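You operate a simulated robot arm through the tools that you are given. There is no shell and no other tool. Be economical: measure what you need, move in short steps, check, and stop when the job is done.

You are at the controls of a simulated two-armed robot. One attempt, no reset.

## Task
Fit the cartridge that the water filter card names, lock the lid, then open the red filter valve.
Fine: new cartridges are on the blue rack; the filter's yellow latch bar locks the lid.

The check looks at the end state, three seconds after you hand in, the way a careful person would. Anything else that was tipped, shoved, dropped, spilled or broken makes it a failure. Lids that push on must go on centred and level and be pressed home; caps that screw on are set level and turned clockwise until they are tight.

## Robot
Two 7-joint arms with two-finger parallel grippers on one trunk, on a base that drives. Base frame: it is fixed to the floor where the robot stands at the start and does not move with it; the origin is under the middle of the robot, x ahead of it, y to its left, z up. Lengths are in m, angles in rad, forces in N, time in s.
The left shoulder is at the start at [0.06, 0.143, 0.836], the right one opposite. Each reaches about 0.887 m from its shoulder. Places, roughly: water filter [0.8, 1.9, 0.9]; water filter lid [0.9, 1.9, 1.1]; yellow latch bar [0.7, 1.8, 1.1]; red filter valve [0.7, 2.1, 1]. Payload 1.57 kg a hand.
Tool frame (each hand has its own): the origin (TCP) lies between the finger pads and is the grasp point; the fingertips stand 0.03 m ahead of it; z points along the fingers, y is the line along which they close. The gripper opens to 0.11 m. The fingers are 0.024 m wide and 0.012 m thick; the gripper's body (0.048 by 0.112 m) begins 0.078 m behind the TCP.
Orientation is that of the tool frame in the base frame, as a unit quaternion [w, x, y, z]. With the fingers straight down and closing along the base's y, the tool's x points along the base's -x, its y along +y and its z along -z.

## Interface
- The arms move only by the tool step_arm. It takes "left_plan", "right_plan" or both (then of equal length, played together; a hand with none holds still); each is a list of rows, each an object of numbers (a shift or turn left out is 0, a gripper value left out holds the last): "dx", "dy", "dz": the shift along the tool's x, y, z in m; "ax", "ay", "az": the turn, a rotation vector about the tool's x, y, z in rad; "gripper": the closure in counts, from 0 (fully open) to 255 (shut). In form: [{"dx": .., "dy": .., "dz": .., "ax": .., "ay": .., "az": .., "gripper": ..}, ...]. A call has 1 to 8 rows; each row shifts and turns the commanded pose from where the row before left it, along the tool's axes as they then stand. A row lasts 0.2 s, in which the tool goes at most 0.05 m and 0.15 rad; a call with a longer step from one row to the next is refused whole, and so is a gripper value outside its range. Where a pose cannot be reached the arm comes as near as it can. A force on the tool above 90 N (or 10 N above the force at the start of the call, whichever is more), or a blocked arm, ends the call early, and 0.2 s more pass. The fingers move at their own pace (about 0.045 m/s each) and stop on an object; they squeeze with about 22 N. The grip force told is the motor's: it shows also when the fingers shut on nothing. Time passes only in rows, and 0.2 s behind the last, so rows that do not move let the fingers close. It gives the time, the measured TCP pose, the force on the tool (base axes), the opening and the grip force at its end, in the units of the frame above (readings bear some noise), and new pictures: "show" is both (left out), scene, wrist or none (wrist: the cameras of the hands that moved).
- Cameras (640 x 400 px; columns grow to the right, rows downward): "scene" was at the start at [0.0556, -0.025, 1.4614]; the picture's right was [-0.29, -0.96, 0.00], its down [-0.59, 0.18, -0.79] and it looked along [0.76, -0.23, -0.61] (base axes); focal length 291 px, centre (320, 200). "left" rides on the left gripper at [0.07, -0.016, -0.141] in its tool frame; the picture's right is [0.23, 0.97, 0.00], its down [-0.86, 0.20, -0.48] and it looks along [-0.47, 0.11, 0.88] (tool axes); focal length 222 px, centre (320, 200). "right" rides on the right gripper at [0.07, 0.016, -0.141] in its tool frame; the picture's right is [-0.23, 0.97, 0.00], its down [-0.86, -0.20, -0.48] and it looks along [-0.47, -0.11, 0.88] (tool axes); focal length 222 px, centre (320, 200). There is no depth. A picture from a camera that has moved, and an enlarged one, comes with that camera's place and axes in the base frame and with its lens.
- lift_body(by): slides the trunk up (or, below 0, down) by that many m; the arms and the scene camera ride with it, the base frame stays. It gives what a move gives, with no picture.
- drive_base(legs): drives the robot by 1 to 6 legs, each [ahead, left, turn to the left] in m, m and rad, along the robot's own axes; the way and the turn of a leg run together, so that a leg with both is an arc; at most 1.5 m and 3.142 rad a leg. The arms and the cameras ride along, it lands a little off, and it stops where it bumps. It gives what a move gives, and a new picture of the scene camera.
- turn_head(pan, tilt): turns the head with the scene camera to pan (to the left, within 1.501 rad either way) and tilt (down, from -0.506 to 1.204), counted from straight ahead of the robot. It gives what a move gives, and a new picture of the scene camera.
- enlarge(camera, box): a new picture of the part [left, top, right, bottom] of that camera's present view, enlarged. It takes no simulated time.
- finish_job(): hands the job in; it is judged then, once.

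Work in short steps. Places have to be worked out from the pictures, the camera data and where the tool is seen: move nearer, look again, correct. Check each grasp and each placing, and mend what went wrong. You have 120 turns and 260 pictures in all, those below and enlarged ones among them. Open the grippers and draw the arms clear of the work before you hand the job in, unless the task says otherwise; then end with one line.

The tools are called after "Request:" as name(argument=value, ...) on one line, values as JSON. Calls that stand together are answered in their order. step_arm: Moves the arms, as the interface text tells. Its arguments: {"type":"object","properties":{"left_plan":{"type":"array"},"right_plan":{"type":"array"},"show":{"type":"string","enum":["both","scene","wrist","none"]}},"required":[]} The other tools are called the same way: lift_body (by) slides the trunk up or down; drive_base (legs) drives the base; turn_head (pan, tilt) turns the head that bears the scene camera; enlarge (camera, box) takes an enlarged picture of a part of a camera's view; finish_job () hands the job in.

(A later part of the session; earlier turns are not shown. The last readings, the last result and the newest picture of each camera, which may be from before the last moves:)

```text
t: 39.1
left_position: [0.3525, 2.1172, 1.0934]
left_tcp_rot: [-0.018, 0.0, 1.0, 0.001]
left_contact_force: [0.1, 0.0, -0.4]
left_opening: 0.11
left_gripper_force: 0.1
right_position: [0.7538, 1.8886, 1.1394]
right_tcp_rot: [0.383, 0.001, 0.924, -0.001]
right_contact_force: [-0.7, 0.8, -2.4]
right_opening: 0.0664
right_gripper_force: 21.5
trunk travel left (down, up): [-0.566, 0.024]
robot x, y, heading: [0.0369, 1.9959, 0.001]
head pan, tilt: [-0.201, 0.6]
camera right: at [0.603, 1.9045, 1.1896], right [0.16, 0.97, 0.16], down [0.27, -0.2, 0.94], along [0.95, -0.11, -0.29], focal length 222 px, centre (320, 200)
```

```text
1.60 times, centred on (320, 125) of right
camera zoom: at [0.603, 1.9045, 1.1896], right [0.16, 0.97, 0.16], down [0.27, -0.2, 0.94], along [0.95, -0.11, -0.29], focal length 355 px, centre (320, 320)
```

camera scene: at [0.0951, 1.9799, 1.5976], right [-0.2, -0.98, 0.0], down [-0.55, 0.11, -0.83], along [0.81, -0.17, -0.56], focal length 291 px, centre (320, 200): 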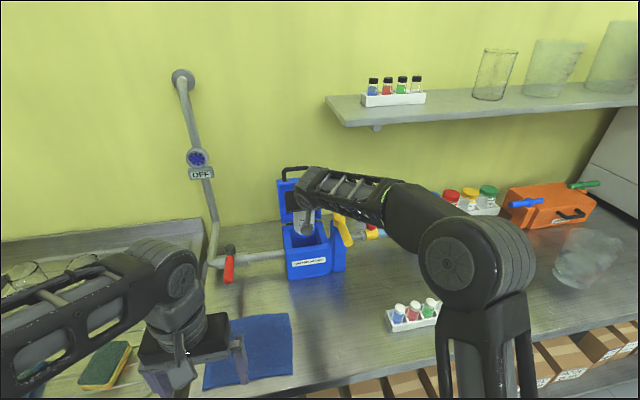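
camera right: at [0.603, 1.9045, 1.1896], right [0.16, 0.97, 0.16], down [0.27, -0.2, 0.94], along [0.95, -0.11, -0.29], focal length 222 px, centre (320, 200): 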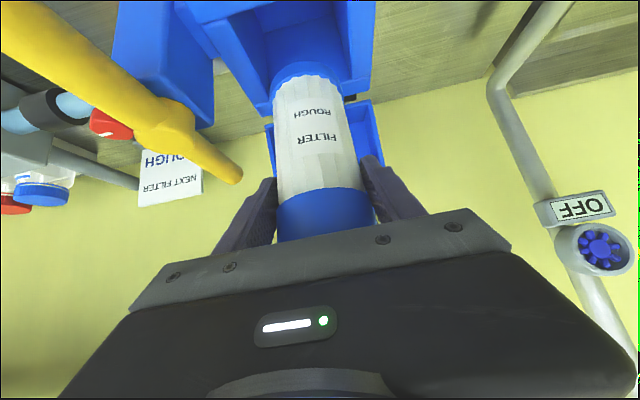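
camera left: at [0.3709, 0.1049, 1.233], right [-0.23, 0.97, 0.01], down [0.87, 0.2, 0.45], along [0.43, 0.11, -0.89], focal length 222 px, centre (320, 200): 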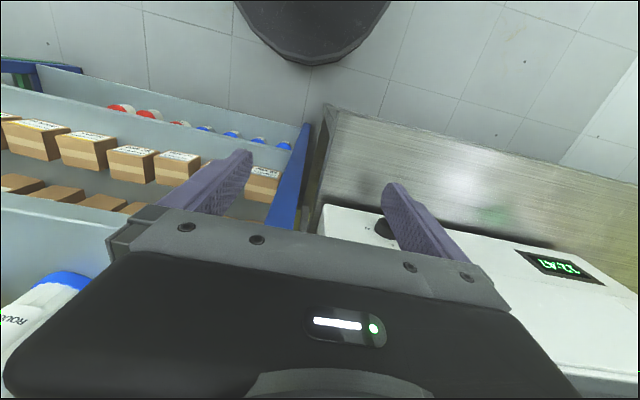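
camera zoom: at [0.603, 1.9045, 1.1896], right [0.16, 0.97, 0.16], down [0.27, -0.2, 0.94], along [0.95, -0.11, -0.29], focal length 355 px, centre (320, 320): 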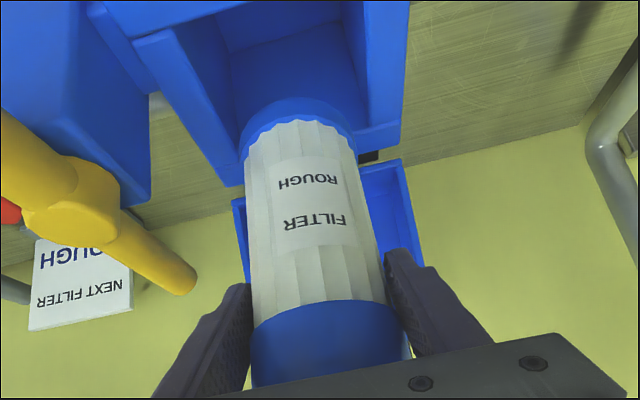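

The cartridge slid up about 12 mm in the grip after hitting the back rim, so its axis sits about 9–20 mm ahead of the TCP. I'll shift 14 mm more toward the robot and look again.

Request:
step_arm(right_plan=[{"dx": 0.0099, "dz": -0.0099, "dy": 0.001}, {}, {}], show="wrist")

Request:
enlarge(camera="scene", box=[260, 180, 360, 280])

Request:
enlarge(camera="right", box=[200, 0, 440, 150])

```text
t: 39.9
left_position: [0.3549, 2.1177, 1.0941]
left_tcp_rot: [-0.017, -0.001, 1.0, 0.0]
left_contact_force: [-0.9, 0.6, -0.3]
left_opening: 0.1101
left_gripper_force: 0.1
right_position: [0.7382, 1.8883, 1.1408]
right_tcp_rot: [0.383, 0.0, 0.924, -0.001]
right_contact_force: [-0.5, 0.2, -1.2]
right_opening: 0.0664
right_gripper_force: 21.8
trunk travel left (down, up): [-0.566, 0.024]
robot x, y, heading: [0.0382, 1.9982, -0.003]
head pan, tilt: [-0.201, 0.6]
camera right: at [0.5885, 1.9057, 1.1897], right [0.16, 0.97, 0.16], down [0.26, -0.2, 0.94], along [0.95, -0.11, -0.29], focal length 222 px, centre (320, 200)
```

right: 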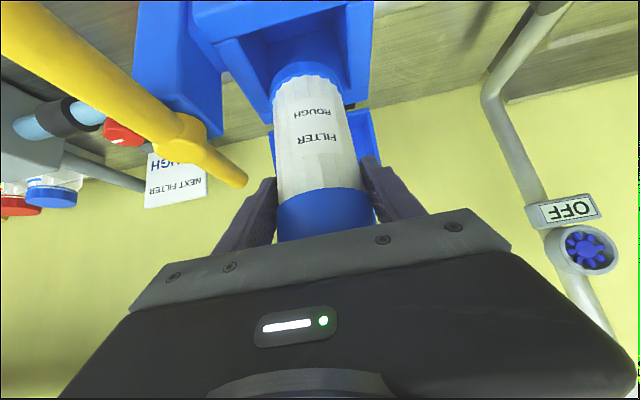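

```text
4.00 times, centred on (310, 230) of scene
camera zoom: at [0.0974, 1.9792, 1.5975], right [-0.2, -0.98, 0.0], down [-0.55, 0.11, -0.83], along [0.81, -0.17, -0.56], focal length 1164 px, centre (360, 80)
```

zoom: 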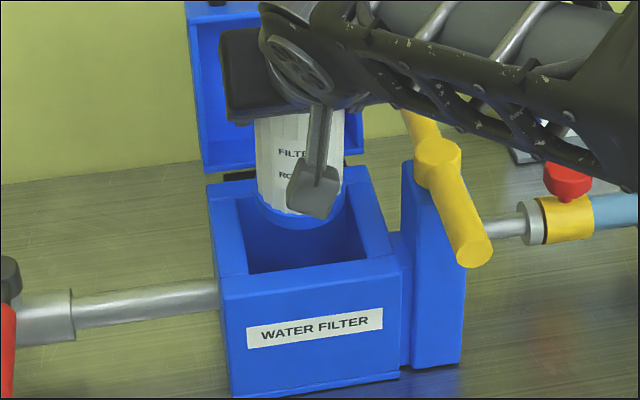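

```text
2.67 times, centred on (320, 75) of right
camera zoom: at [0.5885, 1.9057, 1.1897], right [0.16, 0.97, 0.16], down [0.26, -0.2, 0.94], along [0.95, -0.11, -0.29], focal length 592 px, centre (320, 533)
```

zoom: 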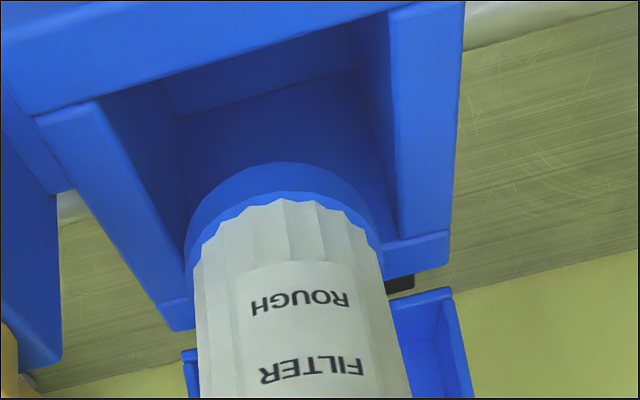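

The side tilt is uncertain: the bottom seems kicked about 0.1 rad toward the wall. I'll pitch the hand back 0.12 rad, which brings the bottom toward the robot and upright, and re-inspect.

Request:
step_arm(right_plan=[{"ay": 0.06}, {"ay": 0.06}, {}], show="none")

Request:
enlarge(camera="right", box=[200, 0, 440, 240])

Request:
enlarge(camera="scene", box=[260, 180, 360, 280])

```text
t: 40.7
left_position: [0.3534, 2.1175, 1.0944]
left_tcp_rot: [-0.018, 0.0, 1.0, 0.001]
left_contact_force: [0.6, 1.0, 0.1]
left_opening: 0.1102
left_gripper_force: 0.1
right_position: [0.7387, 1.888, 1.14]
right_tcp_rot: [0.326, 0.0, 0.945, 0.0]
right_contact_force: [0.0, 0.0, -1.8]
right_opening: 0.0664
right_gripper_force: 22.3
trunk travel left (down, up): [-0.566, 0.024]
robot x, y, heading: [0.0382, 1.9963, -0.0]
head pan, tilt: [-0.201, 0.6]
```

```text
1.67 times, centred on (320, 120) of right
camera zoom: at [0.5954, 1.9051, 1.2069], right [0.18, 0.97, 0.14], down [0.38, -0.2, 0.9], along [0.91, -0.11, -0.4], focal length 370 px, centre (320, 333)
```

zoom: 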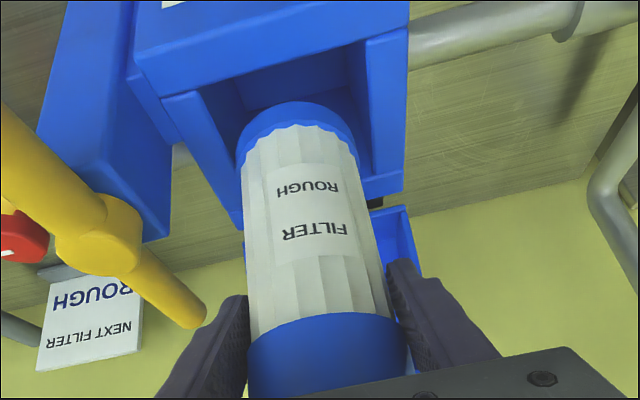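

```text
4.00 times, centred on (310, 230) of scene
camera zoom: at [0.0977, 1.9791, 1.5975], right [-0.2, -0.98, 0.0], down [-0.55, 0.11, -0.82], along [0.81, -0.17, -0.57], focal length 1164 px, centre (360, 80)
```

zoom: 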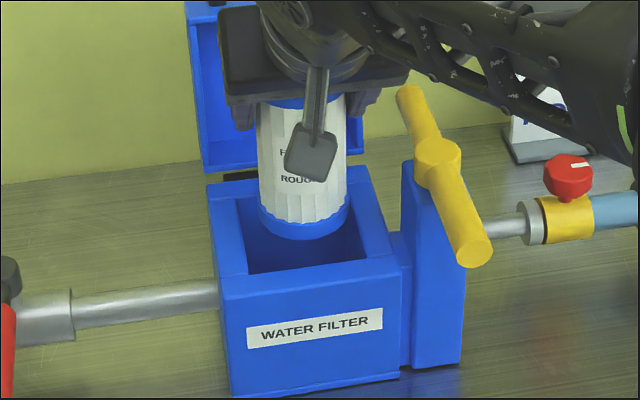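

Now both cameras agree: the cartridge is nearly upright, centred at about (0.752, 1.889), bottom about z 1.03. I'll lower straight 45 mm while watching the force.

Request:
step_arm(right_plan=[{"dx": 0.0069, "dz": 0.0088}, {"dx": 0.0069, "dz": 0.0088}, {"dx": 0.0069, "dz": 0.0088}, {"dx": 0.0069, "dz": 0.0088}, {}], show="wrist")

Request:
enlarge(camera="scene", box=[260, 180, 360, 280])

```text
t: 41.9
left_position: [0.3528, 2.1169, 1.0939]
left_tcp_rot: [-0.018, -0.001, 1.0, 0.002]
left_contact_force: [-0.2, -0.5, 0.8]
left_opening: 0.11
left_gripper_force: 0.0
right_position: [0.7376, 1.8892, 1.0958]
right_tcp_rot: [0.328, -0.001, 0.945, -0.001]
right_contact_force: [0.2, 0.3, -1.5]
right_opening: 0.0665
right_gripper_force: 22.1
trunk travel left (down, up): [-0.566, 0.024]
robot x, y, heading: [0.0352, 2.0022, 0.001]
head pan, tilt: [-0.201, 0.6]
camera right: at [0.5954, 1.9054, 1.1625], right [0.18, 0.97, 0.14], down [0.38, -0.2, 0.9], along [0.91, -0.11, -0.4], focal length 222 px, centre (320, 200)
```

right: 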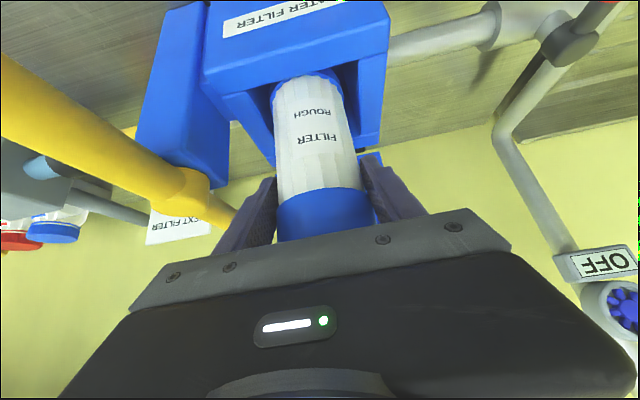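

```text
4.00 times, centred on (310, 230) of scene
camera zoom: at [0.0977, 1.9792, 1.5975], right [-0.2, -0.98, 0.0], down [-0.55, 0.11, -0.82], along [0.81, -0.17, -0.57], focal length 1164 px, centre (360, 80)
```

zoom: 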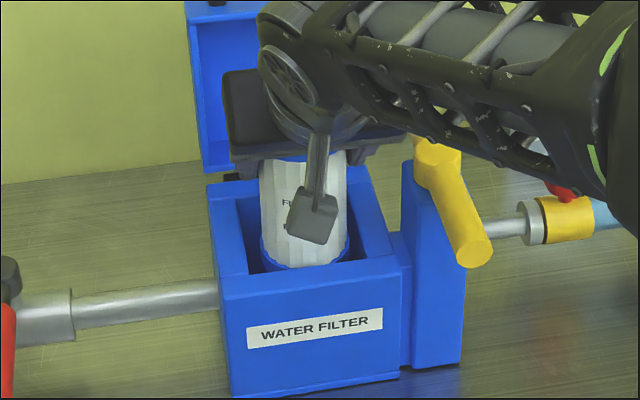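

It has entered the box cleanly with no contact. I'll lower another 40 mm.

Request:
step_arm(right_plan=[{"dx": 0.0062, "dz": 0.0079}, {"dx": 0.0062, "dz": 0.0079}, {"dx": 0.0062, "dz": 0.0079}, {"dx": 0.0062, "dz": 0.0079}, {}], show="wrist")

Request:
enlarge(camera="scene", box=[260, 180, 360, 280])

```text
t: 43.1
left_position: [0.3536, 2.1169, 1.0938]
left_tcp_rot: [-0.018, -0.001, 1.0, 0.001]
left_contact_force: [-0.1, 0.0, -0.4]
left_opening: 0.11
left_gripper_force: 0.1
right_position: [0.7382, 1.8889, 1.0548]
right_tcp_rot: [0.327, 0.0, 0.945, 0.0]
right_contact_force: [-0.3, -0.2, -2.4]
right_opening: 0.0664
right_gripper_force: 21.9
trunk travel left (down, up): [-0.566, 0.024]
robot x, y, heading: [0.0391, 1.9961, -0.002]
head pan, tilt: [-0.201, 0.6]
camera right: at [0.5953, 1.9056, 1.1222], right [0.18, 0.97, 0.14], down [0.38, -0.2, 0.9], along [0.91, -0.11, -0.4], focal length 222 px, centre (320, 200)
```

right: 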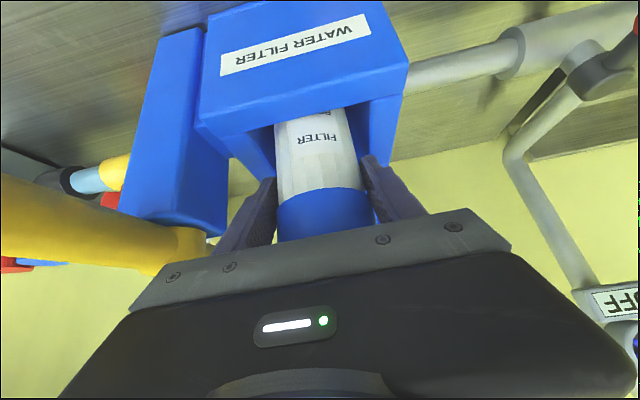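

```text
4.00 times, centred on (310, 230) of scene
camera zoom: at [0.0978, 1.9792, 1.5975], right [-0.2, -0.98, 0.0], down [-0.55, 0.11, -0.82], along [0.81, -0.17, -0.57], focal length 1164 px, centre (360, 80)
```

zoom: 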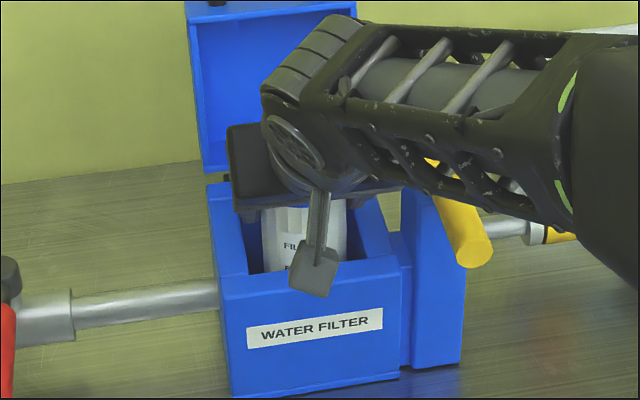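

No contact yet; the fingertips are about 12 mm above the rim. I'll lower 8 mm more, then release gently so the cartridge drops in, guided by the walls.

Request:
step_arm(right_plan=[{"dx": 0.005, "dz": 0.0063}, {}, {"gripper": 90}, {"gripper": 80}, {"gripper": 70}, {}], show="wrist")

Request:
enlarge(camera="scene", box=[260, 180, 360, 280])

```text
t: 44.5
left_position: [0.3531, 2.1183, 1.0935]
left_tcp_rot: [-0.018, -0.001, 1.0, 0.001]
left_contact_force: [0.5, -0.5, -0.1]
left_opening: 0.1101
left_gripper_force: 0.0
right_position: [0.7378, 1.8888, 1.0471]
right_tcp_rot: [0.327, 0.001, 0.945, -0.001]
right_contact_force: [0.4, -0.5, -0.4]
right_opening: 0.0795
right_gripper_force: 0.1
trunk travel left (down, up): [-0.566, 0.024]
robot x, y, heading: [0.0378, 1.9978, -0.001]
head pan, tilt: [-0.201, 0.6]
camera right: at [0.5956, 1.9047, 1.1144], right [0.18, 0.97, 0.14], down [0.38, -0.2, 0.9], along [0.91, -0.11, -0.4], focal length 222 px, centre (320, 200)
```

right: 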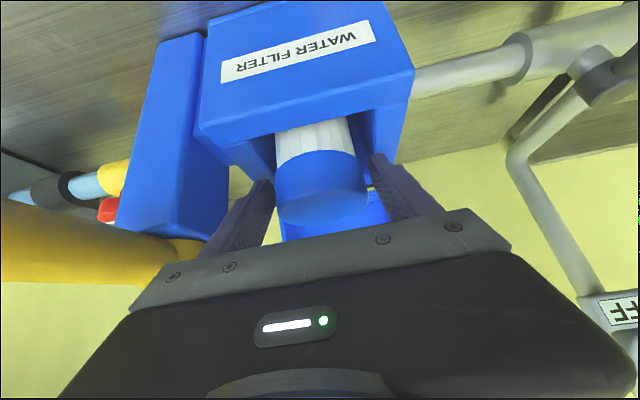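

```text
4.00 times, centred on (310, 230) of scene
camera zoom: at [0.0976, 1.9792, 1.5975], right [-0.2, -0.98, 0.0], down [-0.55, 0.11, -0.83], along [0.81, -0.17, -0.56], focal length 1164 px, centre (360, 80)
```

zoom: 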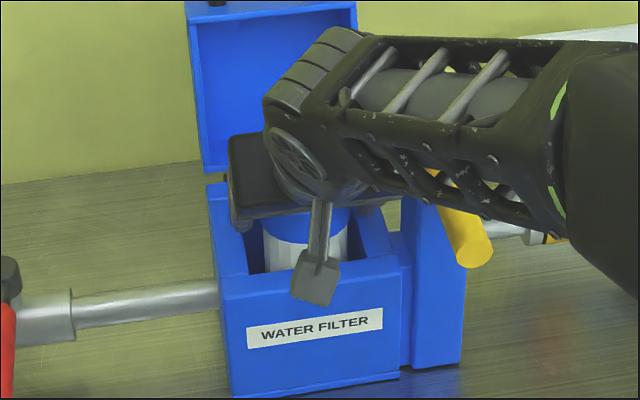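

It dropped in and seated. I'll withdraw the right hand along its fingers and look into the box.

Request:
step_arm(right_plan=[{"dz": -0.03}, {"dz": -0.03}, {"dz": -0.03}, {"dz": -0.03}, {"dz": -0.03}, {}], show="wrist")

Request:
enlarge(camera="scene", box=[200, 150, 400, 290])

```text
t: 45.9
left_position: [0.3537, 2.1179, 1.0941]
left_tcp_rot: [-0.018, -0.001, 1.0, 0.0]
left_contact_force: [0.6, 0.4, 0.0]
left_opening: 0.11
left_gripper_force: 0.1
right_position: [0.6459, 1.8881, 1.1644]
right_tcp_rot: [0.327, 0.001, 0.945, -0.001]
right_contact_force: [-0.1, 0.1, -0.3]
right_opening: 0.0798
right_gripper_force: 0.1
trunk travel left (down, up): [-0.566, 0.024]
robot x, y, heading: [0.0419, 1.9998, -0.004]
head pan, tilt: [-0.201, 0.6]
camera right: at [0.5018, 1.9057, 1.2321], right [0.18, 0.97, 0.14], down [0.38, -0.2, 0.9], along [0.91, -0.11, -0.4], focal length 222 px, centre (320, 200)
```

right: 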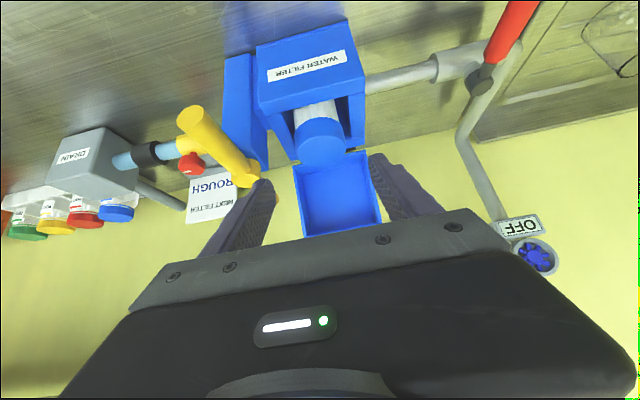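

```text
2.86 times, centred on (300, 220) of scene
camera zoom: at [0.0982, 1.9793, 1.5974], right [-0.2, -0.98, 0.0], down [-0.55, 0.11, -0.82], along [0.81, -0.17, -0.57], focal length 832 px, centre (377, 143)
```

zoom: 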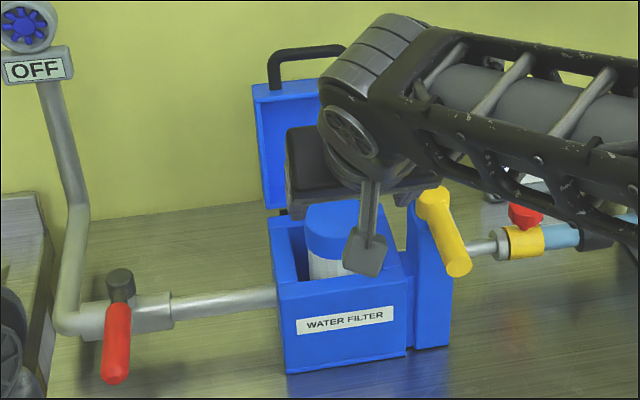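

The cartridge stands in the box. The lid handle bar triangulates to (0.885, 1.885, 1.176). I'll grip it with the fingers closing in the x–z plane, so I move the base 7 cm closer and roll the right hand 90°.

Request:
drive_base(legs=[[0.07, 0, 0]])

Request:
step_arm(right_plan=[{"az": 0.143, "dz": -0.01, "gripper": 70}, {"az": 0.143, "dz": -0.01}, {"az": 0.143, "dz": -0.01}, {"az": 0.143, "dz": -0.01}, {"az": 0.143, "dz": -0.01}, {"az": 0.143, "dz": -0.01}, {"az": 0.143}, {"az": 0.143}], show="scene")

```text
t: 46.9
left_position: [0.4243, 2.1173, 1.0931]
left_tcp_rot: [-0.019, -0.001, 1.0, 0.001]
left_contact_force: [0.1, -0.7, 0.1]
left_opening: 0.1102
left_gripper_force: 0.0
right_position: [0.7145, 1.8889, 1.1635]
right_tcp_rot: [0.326, 0.001, 0.945, -0.002]
right_contact_force: [0.8, 0.2, 0.7]
right_opening: 0.0798
right_gripper_force: 0.1
trunk travel left (down, up): [-0.566, 0.024]
robot x, y, heading: [0.1062, 1.9978, -0.004]
head pan, tilt: [-0.201, 0.6]
camera scene: at [0.1687, 1.9791, 1.5974], right [-0.2, -0.98, 0.0], down [-0.55, 0.11, -0.82], along [0.81, -0.17, -0.57], focal length 291 px, centre (320, 200)
```

scene: 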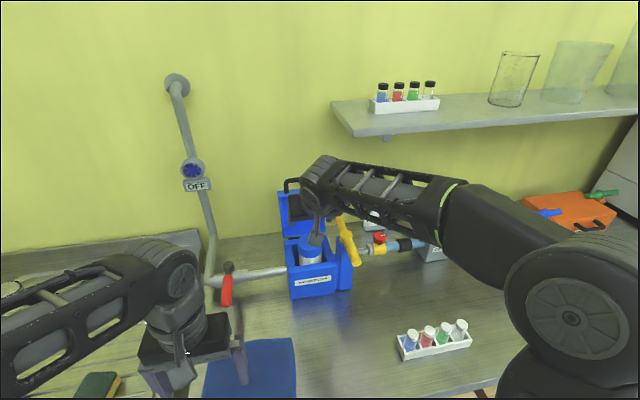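

```text
t: 48.7
left_position: [0.4227, 2.1166, 1.0937]
left_tcp_rot: [-0.017, -0.001, 1.0, 0.0]
left_contact_force: [0.0, -0.8, -0.6]
left_opening: 0.1097
left_gripper_force: 0.1
right_position: [0.6775, 1.889, 1.2117]
right_tcp_rot: [0.274, 0.513, 0.794, 0.177]
right_contact_force: [-0.7, 0.5, -0.2]
right_opening: 0.0798
right_gripper_force: 0.0
trunk travel left (down, up): [-0.566, 0.024]
robot x, y, heading: [0.1098, 1.9982, -0.004]
head pan, tilt: [-0.201, 0.6]
camera scene: at [0.1666, 1.9791, 1.5975], right [-0.2, -0.98, 0.0], down [-0.55, 0.11, -0.83], along [0.81, -0.17, -0.56], focal length 291 px, centre (320, 200)
```

scene: 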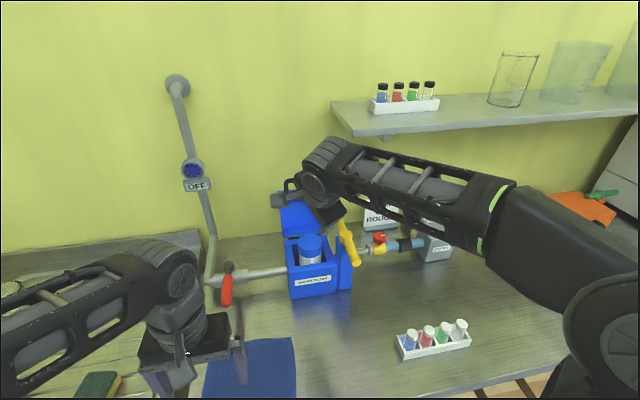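

Roll works; I'll finish the roll and bring the pitch to about 45°.

Request:
step_arm(right_plan=[{"az": 0.142}, {"az": 0.142}, {"az": 0.142}, {"ax": -0.12}, {}])

Request:
enlarge(camera="scene", box=[220, 130, 400, 310])

```text
t: 49.9
left_position: [0.4226, 2.1176, 1.094]
left_tcp_rot: [-0.018, 0.0, 1.0, 0.001]
left_contact_force: [-0.3, -0.3, -0.1]
left_opening: 0.1099
left_gripper_force: 0.1
right_position: [0.6775, 1.889, 1.2125]
right_tcp_rot: [0.271, 0.653, 0.653, 0.271]
right_contact_force: [-0.8, 0.4, 0.7]
right_opening: 0.0799
right_gripper_force: 0.0
trunk travel left (down, up): [-0.566, 0.024]
robot x, y, heading: [0.1023, 1.9985, -0.005]
head pan, tilt: [-0.201, 0.6]
camera scene: at [0.1672, 1.9793, 1.5974], right [-0.2, -0.98, 0.0], down [-0.55, 0.11, -0.82], along [0.81, -0.17, -0.57], focal length 291 px, centre (320, 200)
camera right: at [0.5875, 1.9591, 1.3221], right [0.69, -0.23, 0.69], down [-0.48, -0.85, 0.2], along [0.54, -0.47, -0.7], focal length 222 px, centre (320, 200)
```

scene: 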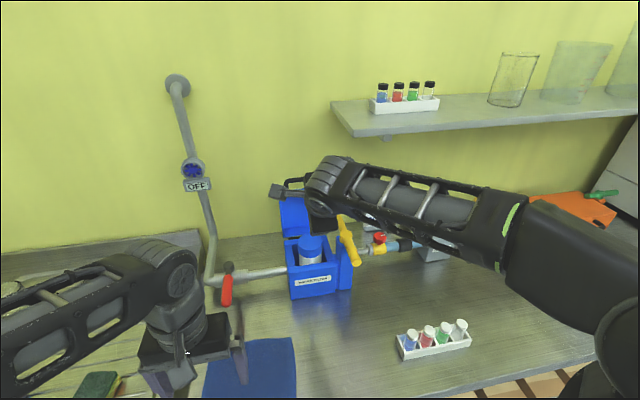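
right: 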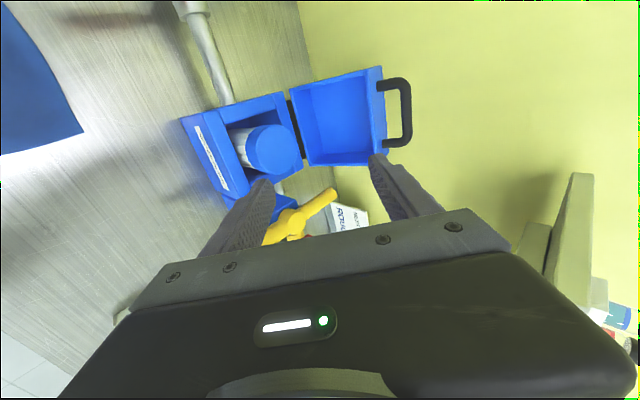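

```text
2.22 times, centred on (310, 220) of scene
camera zoom: at [0.1672, 1.9793, 1.5974], right [-0.2, -0.98, 0.0], down [-0.55, 0.11, -0.82], along [0.81, -0.17, -0.57], focal length 647 px, centre (342, 156)
```

zoom: 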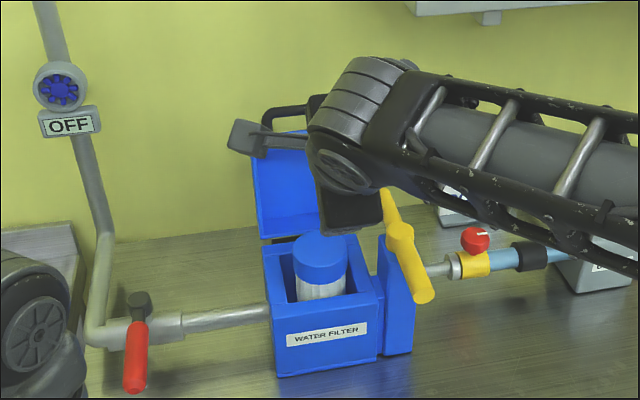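

The wrist view confirms the handle bar at about (0.885, 1.892, 1.172). I'll pitch to 60° down, narrow the fingers to about 4 cm, and move to a point 8 cm short of the bar.

Request:
step_arm(right_plan=[{"ax": 0.131, "gripper": 162}, {"ax": 0.131}, {"dy": 0.0401, "dz": 0.0142}, {"dy": 0.0401, "dz": 0.0142, "dx": 0.002}, {"dy": 0.0401, "dz": 0.0142}, {"dy": 0.0401, "dz": 0.0142}, {}])

Request:
enlarge(camera="right", box=[200, 20, 440, 240])

```text
t: 51.5
left_position: [0.4232, 2.1176, 1.0943]
left_tcp_rot: [-0.018, -0.001, 1.0, 0.001]
left_contact_force: [0.3, 0.2, -0.4]
left_opening: 0.1102
left_gripper_force: 0.0
right_position: [0.8262, 1.89, 1.2411]
right_tcp_rot: [0.184, 0.683, 0.683, 0.183]
right_contact_force: [0.1, 0.8, 0.2]
right_opening: 0.0402
right_gripper_force: 0.1
right hand out of reach, approached as far as the arm can: row 6
trunk travel left (down, up): [-0.566, 0.024]
robot x, y, heading: [0.1058, 1.995, -0.0]
head pan, tilt: [-0.201, 0.6]
camera scene: at [0.1671, 1.9792, 1.5974], right [-0.2, -0.98, 0.0], down [-0.55, 0.11, -0.82], along [0.81, -0.17, -0.57], focal length 291 px, centre (320, 200)
camera right: at [0.7695, 1.9601, 1.3706], right [0.84, -0.23, 0.49], down [-0.41, -0.85, 0.32], along [0.34, -0.47, -0.81], focal length 222 px, centre (320, 200)
```

scene: 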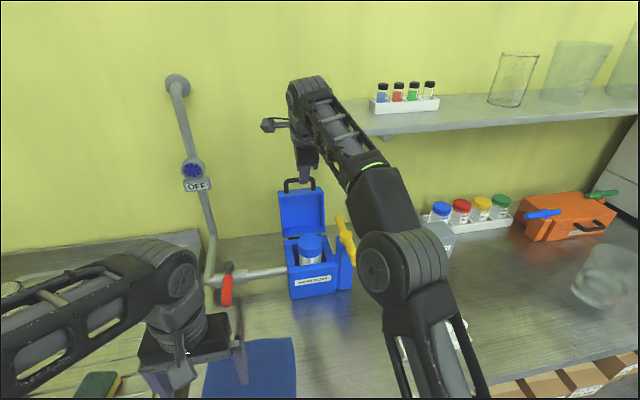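
right: 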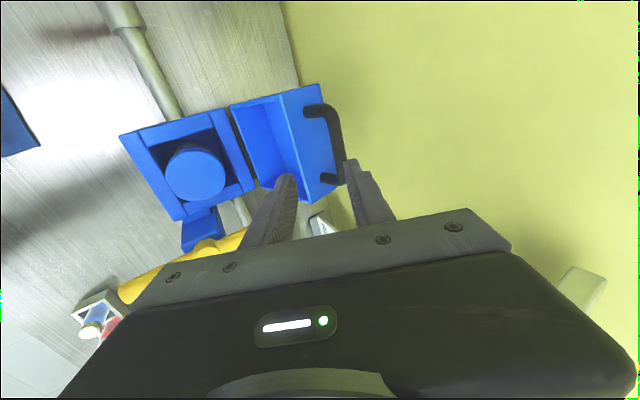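

```text
1.82 times, centred on (320, 130) of right
camera zoom: at [0.7695, 1.9601, 1.3706], right [0.84, -0.23, 0.49], down [-0.41, -0.85, 0.32], along [0.34, -0.47, -0.81], focal length 404 px, centre (320, 327)
```

zoom: 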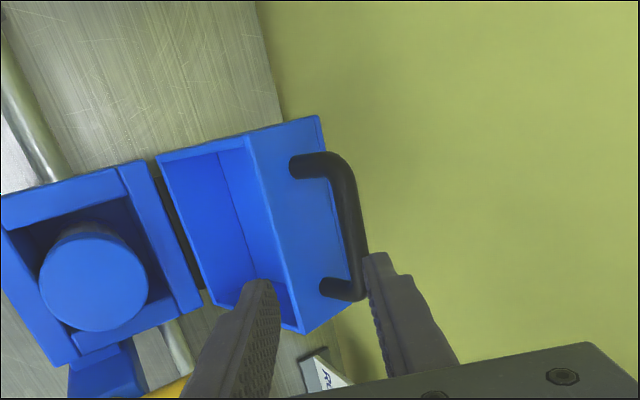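

The bar is seen clearly at (0.887, ~1.895, 1.174), but the arm is about 2 cm short. I'll move the base forward 4 cm.

Request:
drive_base(legs=[[0.04, 0, 0]])

Request:
enlarge(camera="right", box=[200, 20, 440, 240])

```text
t: 52.5
left_position: [0.4402, 2.1171, 1.0943]
left_tcp_rot: [-0.017, -0.001, 1.0, 0.001]
left_contact_force: [-0.2, 0.2, -0.1]
left_opening: 0.1099
left_gripper_force: 0.0
right_position: [0.8436, 1.8893, 1.2399]
right_tcp_rot: [0.184, 0.683, 0.684, 0.182]
right_contact_force: [-0.7, 0.2, 0.4]
right_opening: 0.04
right_gripper_force: 0.0
trunk travel left (down, up): [-0.566, 0.024]
robot x, y, heading: [0.1255, 1.9968, 0.001]
head pan, tilt: [-0.201, 0.6]
stopped in leg 1: the robot was blocked; the commanded pose is now the measured one
camera scene: at [0.183, 1.9791, 1.5976], right [-0.2, -0.98, 0.0], down [-0.55, 0.11, -0.83], along [0.81, -0.17, -0.56], focal length 291 px, centre (320, 200)
```

scene: 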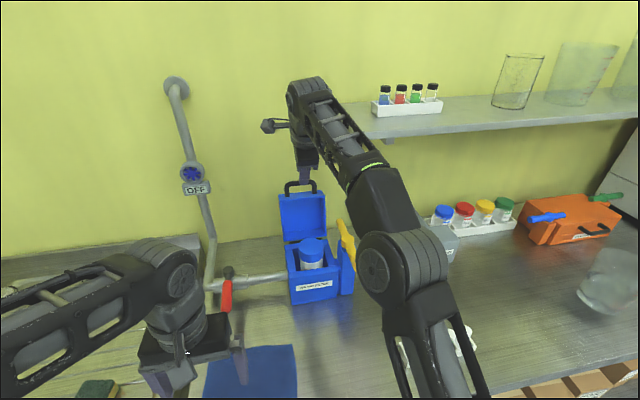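

```text
1.82 times, centred on (320, 130) of right
camera zoom: at [0.7865, 1.9602, 1.37], right [0.84, -0.23, 0.49], down [-0.41, -0.85, 0.32], along [0.34, -0.47, -0.81], focal length 404 px, centre (320, 327)
```

zoom: 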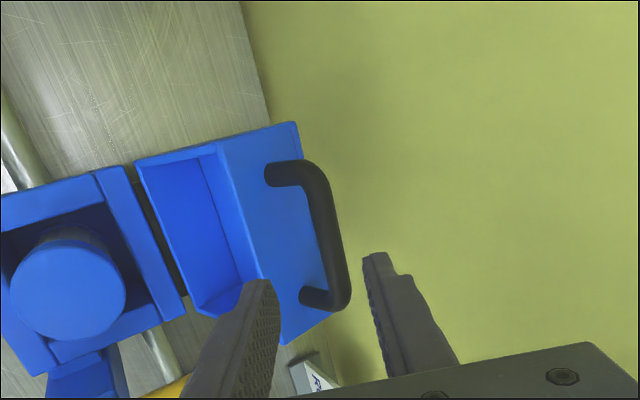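

The base touched the bench (its limit), but the bar is now within reach. I'll advance almost straight along the fingers so they straddle the bar.

Request:
step_arm(right_plan=[{"dy": 0.003, "dz": 0.018}, {"dy": 0.002, "dz": 0.018}, {"dy": 0.002, "dz": 0.012}, {}], show="scene")

Request:
enlarge(camera="right", box=[200, 20, 440, 240])

```text
t: 53.5
left_position: [0.4422, 2.1175, 1.0939]
left_tcp_rot: [-0.018, -0.001, 1.0, 0.001]
left_contact_force: [0.6, 0.2, 0.3]
left_opening: 0.1098
left_gripper_force: 0.1
right_position: [0.8759, 1.8901, 1.2007]
right_tcp_rot: [0.183, 0.683, 0.684, 0.18]
right_contact_force: [0.3, 0.7, 0.4]
right_opening: 0.0402
right_gripper_force: 0.1
trunk travel left (down, up): [-0.566, 0.024]
robot x, y, heading: [0.1266, 1.9964, -0.005]
head pan, tilt: [-0.201, 0.6]
camera scene: at [0.1852, 1.979, 1.5975], right [-0.2, -0.98, 0.0], down [-0.55, 0.11, -0.83], along [0.81, -0.17, -0.56], focal length 291 px, centre (320, 200)
```

scene: 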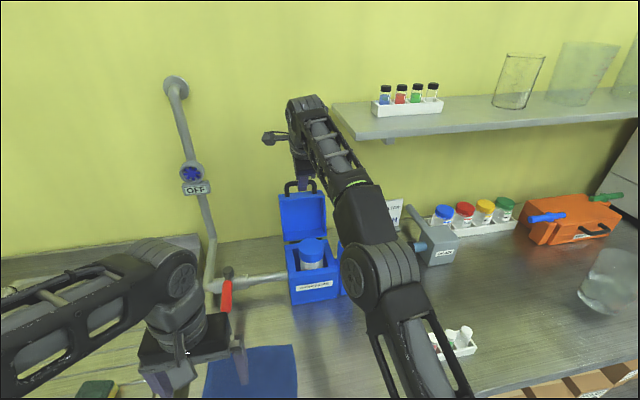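

```text
1.82 times, centred on (320, 130) of right
camera zoom: at [0.8182, 1.9607, 1.3299], right [0.84, -0.23, 0.49], down [-0.41, -0.85, 0.32], along [0.34, -0.47, -0.81], focal length 404 px, centre (320, 327)
```

zoom: 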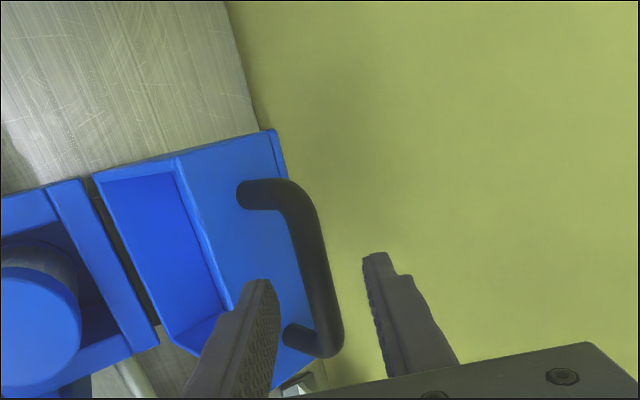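

The bar is centred between the fingers and about level with the tips. I'll advance 13 mm and close on it.

Request:
step_arm(right_plan=[{"dz": 0.007}, {"dz": 0.006}, {"gripper": 255}, {}, {}], show="none")

Request:
enlarge(camera="right", box=[200, 20, 440, 240])

```text
t: 54.7
left_position: [0.4411, 2.1176, 1.0934]
left_tcp_rot: [-0.018, -0.001, 1.0, 0.001]
left_contact_force: [-0.3, -0.2, -0.3]
left_opening: 0.1098
left_gripper_force: 0.0
right_position: [0.8808, 1.8902, 1.1874]
right_tcp_rot: [0.182, 0.683, 0.684, 0.179]
right_contact_force: [-8.7, 0.6, -6.5]
right_opening: 0.0138
right_gripper_force: 25.2
trunk travel left (down, up): [-0.566, 0.024]
robot x, y, heading: [0.1241, 1.9958, 0.001]
head pan, tilt: [-0.201, 0.6]
```

```text
1.82 times, centred on (320, 130) of right
camera zoom: at [0.8242, 1.9608, 1.318], right [0.85, -0.23, 0.48], down [-0.41, -0.85, 0.32], along [0.34, -0.47, -0.82], focal length 404 px, centre (320, 327)
```

zoom: 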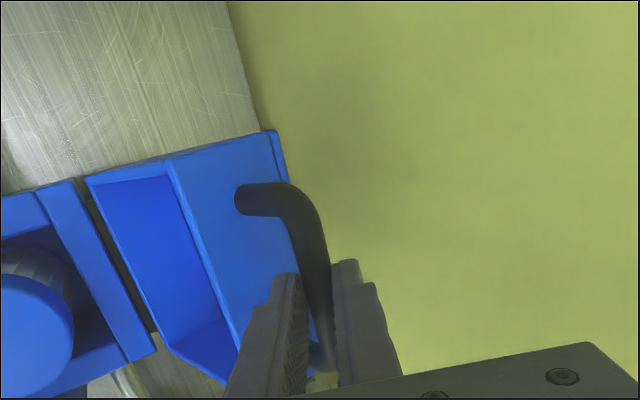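

The bar is gripped (13.8 mm). I'll swing it along an arc about the hinge (about (0.83, 1.01), r 0.174), first half.

Request:
step_arm(right_plan=[{"dy": -0.0214, "dz": -0.0215}, {"dy": -0.0249, "dz": -0.0174}, {"dy": -0.0275, "dz": -0.0128}, {"dy": -0.0294, "dz": -0.0079}, {}], show="scene")

Request:
enlarge(camera="right", box=[160, 0, 440, 240])

```text
t: 55.9
left_position: [0.4385, 2.1186, 1.0942]
left_tcp_rot: [-0.017, -0.001, 1.0, 0.001]
left_contact_force: [0.2, -0.6, 0.0]
left_opening: 0.1098
left_gripper_force: 0.1
right_position: [0.7606, 1.8901, 1.1932]
right_tcp_rot: [0.185, 0.682, 0.683, 0.184]
right_contact_force: [-7.0, 3.1, 23.0]
right_opening: 0.0138
right_gripper_force: 29.9
trunk travel left (down, up): [-0.566, 0.024]
robot x, y, heading: [0.1243, 1.9937, 0.0]
head pan, tilt: [-0.201, 0.6]
camera scene: at [0.1817, 1.98, 1.5979], right [-0.2, -0.98, 0.0], down [-0.55, 0.11, -0.83], along [0.81, -0.17, -0.56], focal length 291 px, centre (320, 200)
```

scene: 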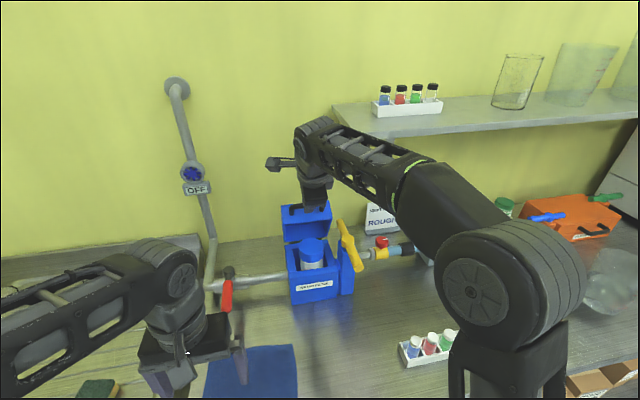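

```text
1.67 times, centred on (300, 120) of right
camera zoom: at [0.7022, 1.9603, 1.3233], right [0.84, -0.23, 0.49], down [-0.41, -0.86, 0.31], along [0.35, -0.47, -0.81], focal length 370 px, centre (353, 333)
```

zoom: 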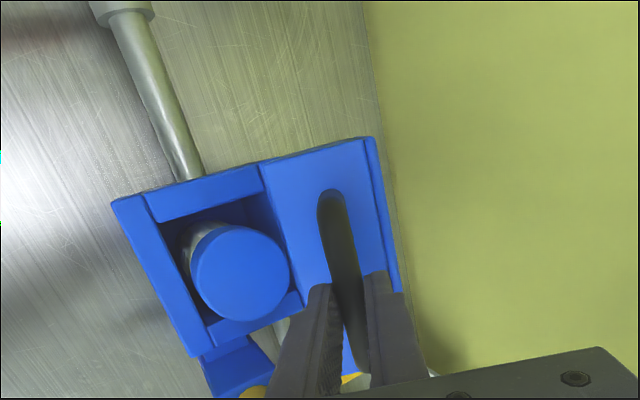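

The lid is swinging well and sits at about 107°. The radial force (24 N) says the arc is slightly larger, so I refit it (hinge (0.821, 1.01), r 0.1765) and continue to about 147°.

Request:
step_arm(right_plan=[{"dy": -0.0279, "dz": -0.0099}, {"dy": -0.0308, "dz": 0.001}, {"dy": -0.0301, "dz": 0.0063}, {"dy": -0.0286, "dz": 0.0115}, {}], show="scene")

Request:
enlarge(camera="scene", box=[240, 150, 400, 310])

```text
t: 57.1
left_position: [0.4416, 2.1187, 1.0941]
left_tcp_rot: [-0.018, -0.001, 1.0, 0.0]
left_contact_force: [-0.8, -0.2, 1.2]
left_opening: 0.11
left_gripper_force: 0.0
right_position: [0.6651, 1.8899, 1.1226]
right_tcp_rot: [0.182, 0.683, 0.684, 0.18]
right_contact_force: [3.3, 3.2, -3.6]
right_opening: 0.0135
right_gripper_force: 30.1
trunk travel left (down, up): [-0.566, 0.024]
robot x, y, heading: [0.1247, 1.9962, 0.002]
head pan, tilt: [-0.201, 0.6]
camera scene: at [0.1863, 1.9797, 1.5974], right [-0.2, -0.98, 0.0], down [-0.55, 0.11, -0.82], along [0.81, -0.17, -0.57], focal length 291 px, centre (320, 200)
```

scene: 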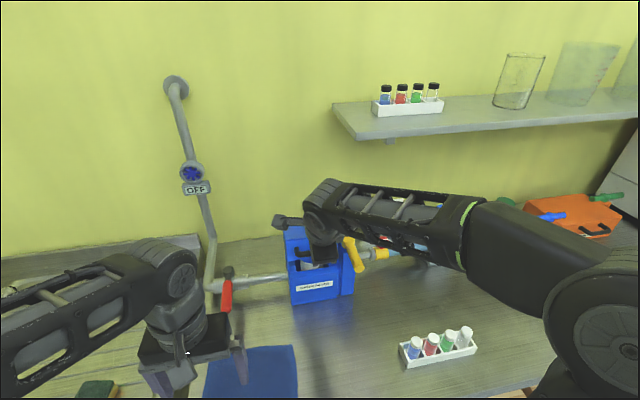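

```text
2.50 times, centred on (320, 230) of scene
camera zoom: at [0.1863, 1.9797, 1.5974], right [-0.2, -0.98, 0.0], down [-0.55, 0.11, -0.82], along [0.81, -0.17, -0.57], focal length 728 px, centre (320, 125)
```

zoom: 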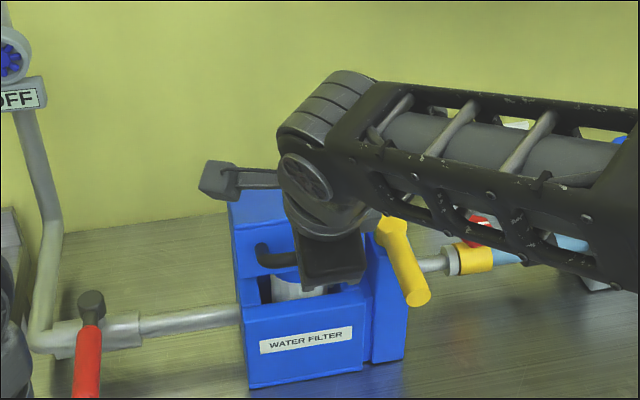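

Tracking well with tiny forces. I'll continue to near closed.

Request:
step_arm(right_plan=[{"dy": -0.0261, "dz": 0.0161}, {"dy": -0.0229, "dz": 0.0206}, {}], show="scene")

Request:
enlarge(camera="scene", box=[240, 150, 400, 310])

Request:
enlarge(camera="right", box=[160, 0, 440, 240])

```text
t: 57.9
left_position: [0.4429, 2.1179, 1.0931]
left_tcp_rot: [-0.018, 0.0, 1.0, 0.001]
left_contact_force: [-0.4, -0.8, 0.8]
left_opening: 0.11
left_gripper_force: 0.0
right_position: [0.6408, 1.8897, 1.0684]
right_tcp_rot: [0.183, 0.683, 0.684, 0.181]
right_contact_force: [9.2, 0.0, -3.0]
right_opening: 0.0139
right_gripper_force: 31.1
trunk travel left (down, up): [-0.566, 0.024]
robot x, y, heading: [0.124, 1.9976, 0.002]
head pan, tilt: [-0.201, 0.6]
camera scene: at [0.187, 1.979, 1.5974], right [-0.2, -0.98, 0.0], down [-0.55, 0.11, -0.82], along [0.81, -0.17, -0.57], focal length 291 px, centre (320, 200)
```

scene: 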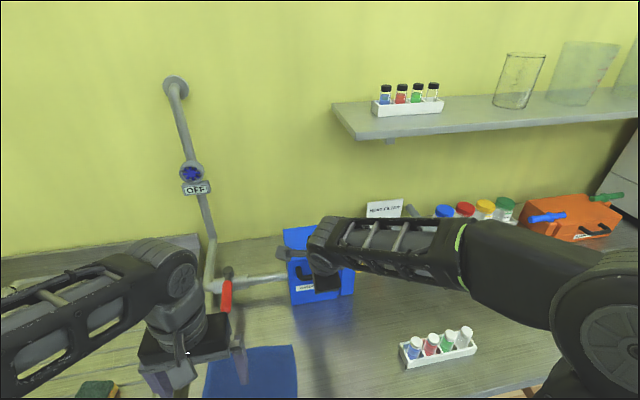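

```text
2.50 times, centred on (320, 230) of scene
camera zoom: at [0.187, 1.979, 1.5974], right [-0.2, -0.98, 0.0], down [-0.55, 0.11, -0.82], along [0.81, -0.17, -0.57], focal length 728 px, centre (320, 125)
```

zoom: 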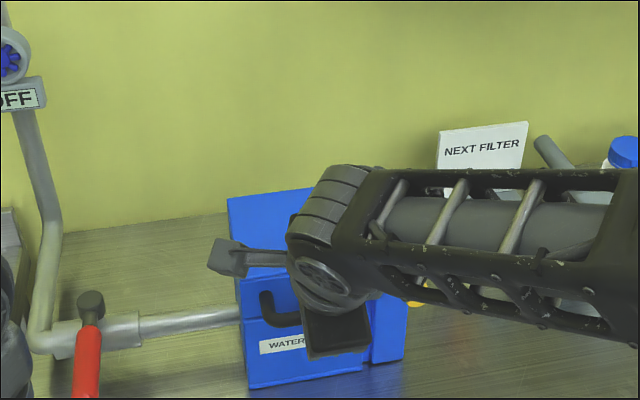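

```text
1.67 times, centred on (300, 120) of right
camera zoom: at [0.5842, 1.96, 1.1983], right [0.84, -0.23, 0.49], down [-0.41, -0.85, 0.32], along [0.34, -0.47, -0.81], focal length 370 px, centre (353, 333)
```

zoom: 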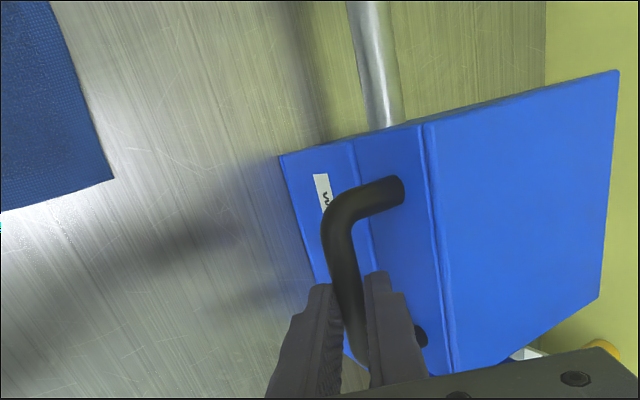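

Almost closed. I'll press down the last bit until contact builds.

Request:
step_arm(right_plan=[{"dy": -0.0065, "dz": 0.0099}, {"dy": -0.0065, "dz": 0.0099}, {}], show="none")

Request:
enlarge(camera="scene", box=[240, 150, 400, 310])

Request:
enlarge(camera="right", box=[160, 0, 440, 240])

```text
t: 58.7
left_position: [0.4426, 2.1181, 1.0932]
left_tcp_rot: [-0.018, -0.001, 1.0, 0.0]
left_contact_force: [-0.4, -0.1, 0.5]
left_opening: 0.1101
left_gripper_force: 0.1
right_position: [0.6451, 1.8924, 1.0519]
right_tcp_rot: [0.186, 0.681, 0.682, 0.191]
right_contact_force: [29.3, -0.1, 41.9]
right_opening: 0.0141
right_gripper_force: 30.3
trunk travel left (down, up): [-0.566, 0.024]
robot x, y, heading: [0.1232, 1.9934, -0.003]
head pan, tilt: [-0.201, 0.6]
```

```text
2.50 times, centred on (320, 230) of scene
camera zoom: at [0.1861, 1.9795, 1.5978], right [-0.2, -0.98, 0.0], down [-0.55, 0.11, -0.82], along [0.81, -0.17, -0.57], focal length 728 px, centre (320, 125)
```

zoom: 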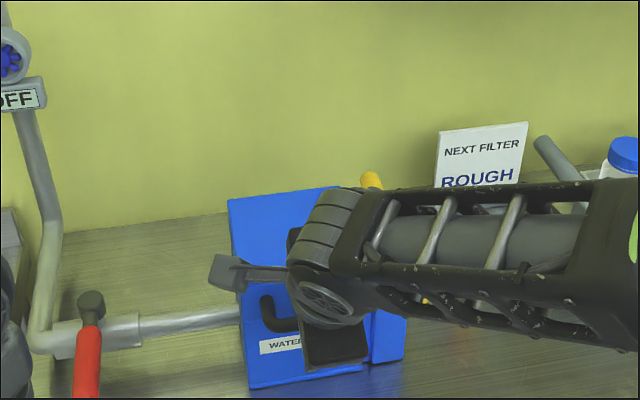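

```text
1.67 times, centred on (300, 120) of right
camera zoom: at [0.5857, 1.9612, 1.1812], right [0.84, -0.23, 0.5], down [-0.42, -0.86, 0.3], along [0.36, -0.46, -0.81], focal length 370 px, centre (353, 333)
```

zoom: 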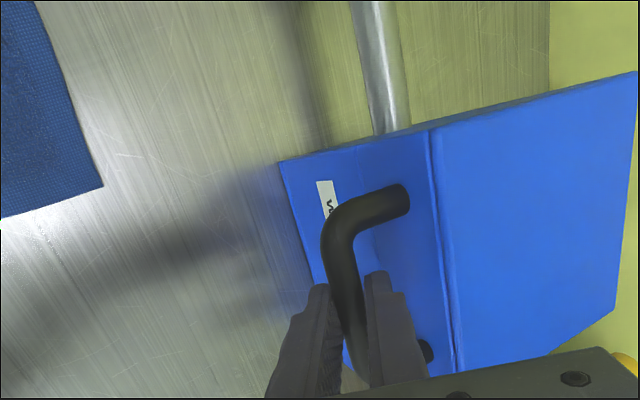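

Contact 42 N up: the lid is down flush on the box. I'll release the bar and withdraw along the fingers.

Request:
step_arm(right_plan=[{"dz": -0.004, "gripper": 180}, {"gripper": 160}, {"gripper": 160}, {"dz": -0.02}, {"dz": -0.03}, {"dz": -0.04}, {"dz": -0.04}, {}])

Request:
enlarge(camera="scene", box=[240, 150, 400, 310])

```text
t: 60.5
left_position: [0.4419, 2.1174, 1.0947]
left_tcp_rot: [-0.018, -0.001, 1.0, 0.001]
left_contact_force: [0.1, 0.5, -0.6]
left_opening: 0.11
left_gripper_force: 0.1
right_position: [0.5731, 1.8897, 1.16]
right_tcp_rot: [0.183, 0.682, 0.684, 0.181]
right_contact_force: [0.0, -0.3, -0.2]
right_opening: 0.041
right_gripper_force: 0.1
trunk travel left (down, up): [-0.566, 0.024]
robot x, y, heading: [0.1278, 1.9982, -0.002]
head pan, tilt: [-0.201, 0.6]
camera scene: at [0.1859, 1.9791, 1.5974], right [-0.2, -0.98, 0.0], down [-0.55, 0.11, -0.82], along [0.81, -0.17, -0.57], focal length 291 px, centre (320, 200)
camera right: at [0.5161, 1.9604, 1.2901], right [0.85, -0.23, 0.48], down [-0.41, -0.85, 0.32], along [0.34, -0.47, -0.81], focal length 222 px, centre (320, 200)
```

scene: 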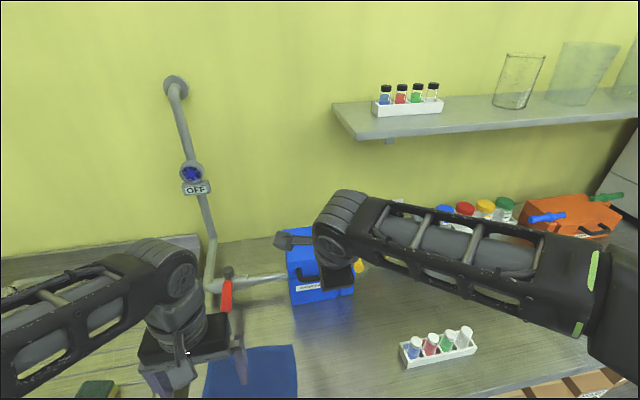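
right: 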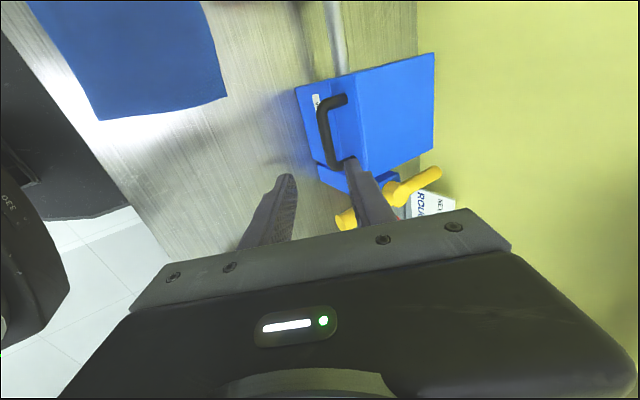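

```text
2.50 times, centred on (320, 230) of scene
camera zoom: at [0.1859, 1.9791, 1.5974], right [-0.2, -0.98, 0.0], down [-0.55, 0.11, -0.82], along [0.81, -0.17, -0.57], focal length 728 px, centre (320, 125)
```

zoom: 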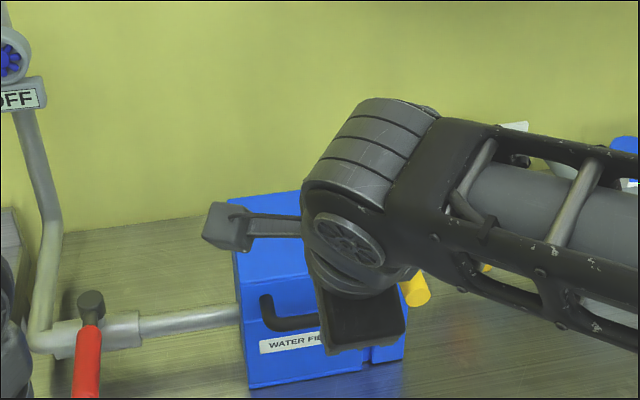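

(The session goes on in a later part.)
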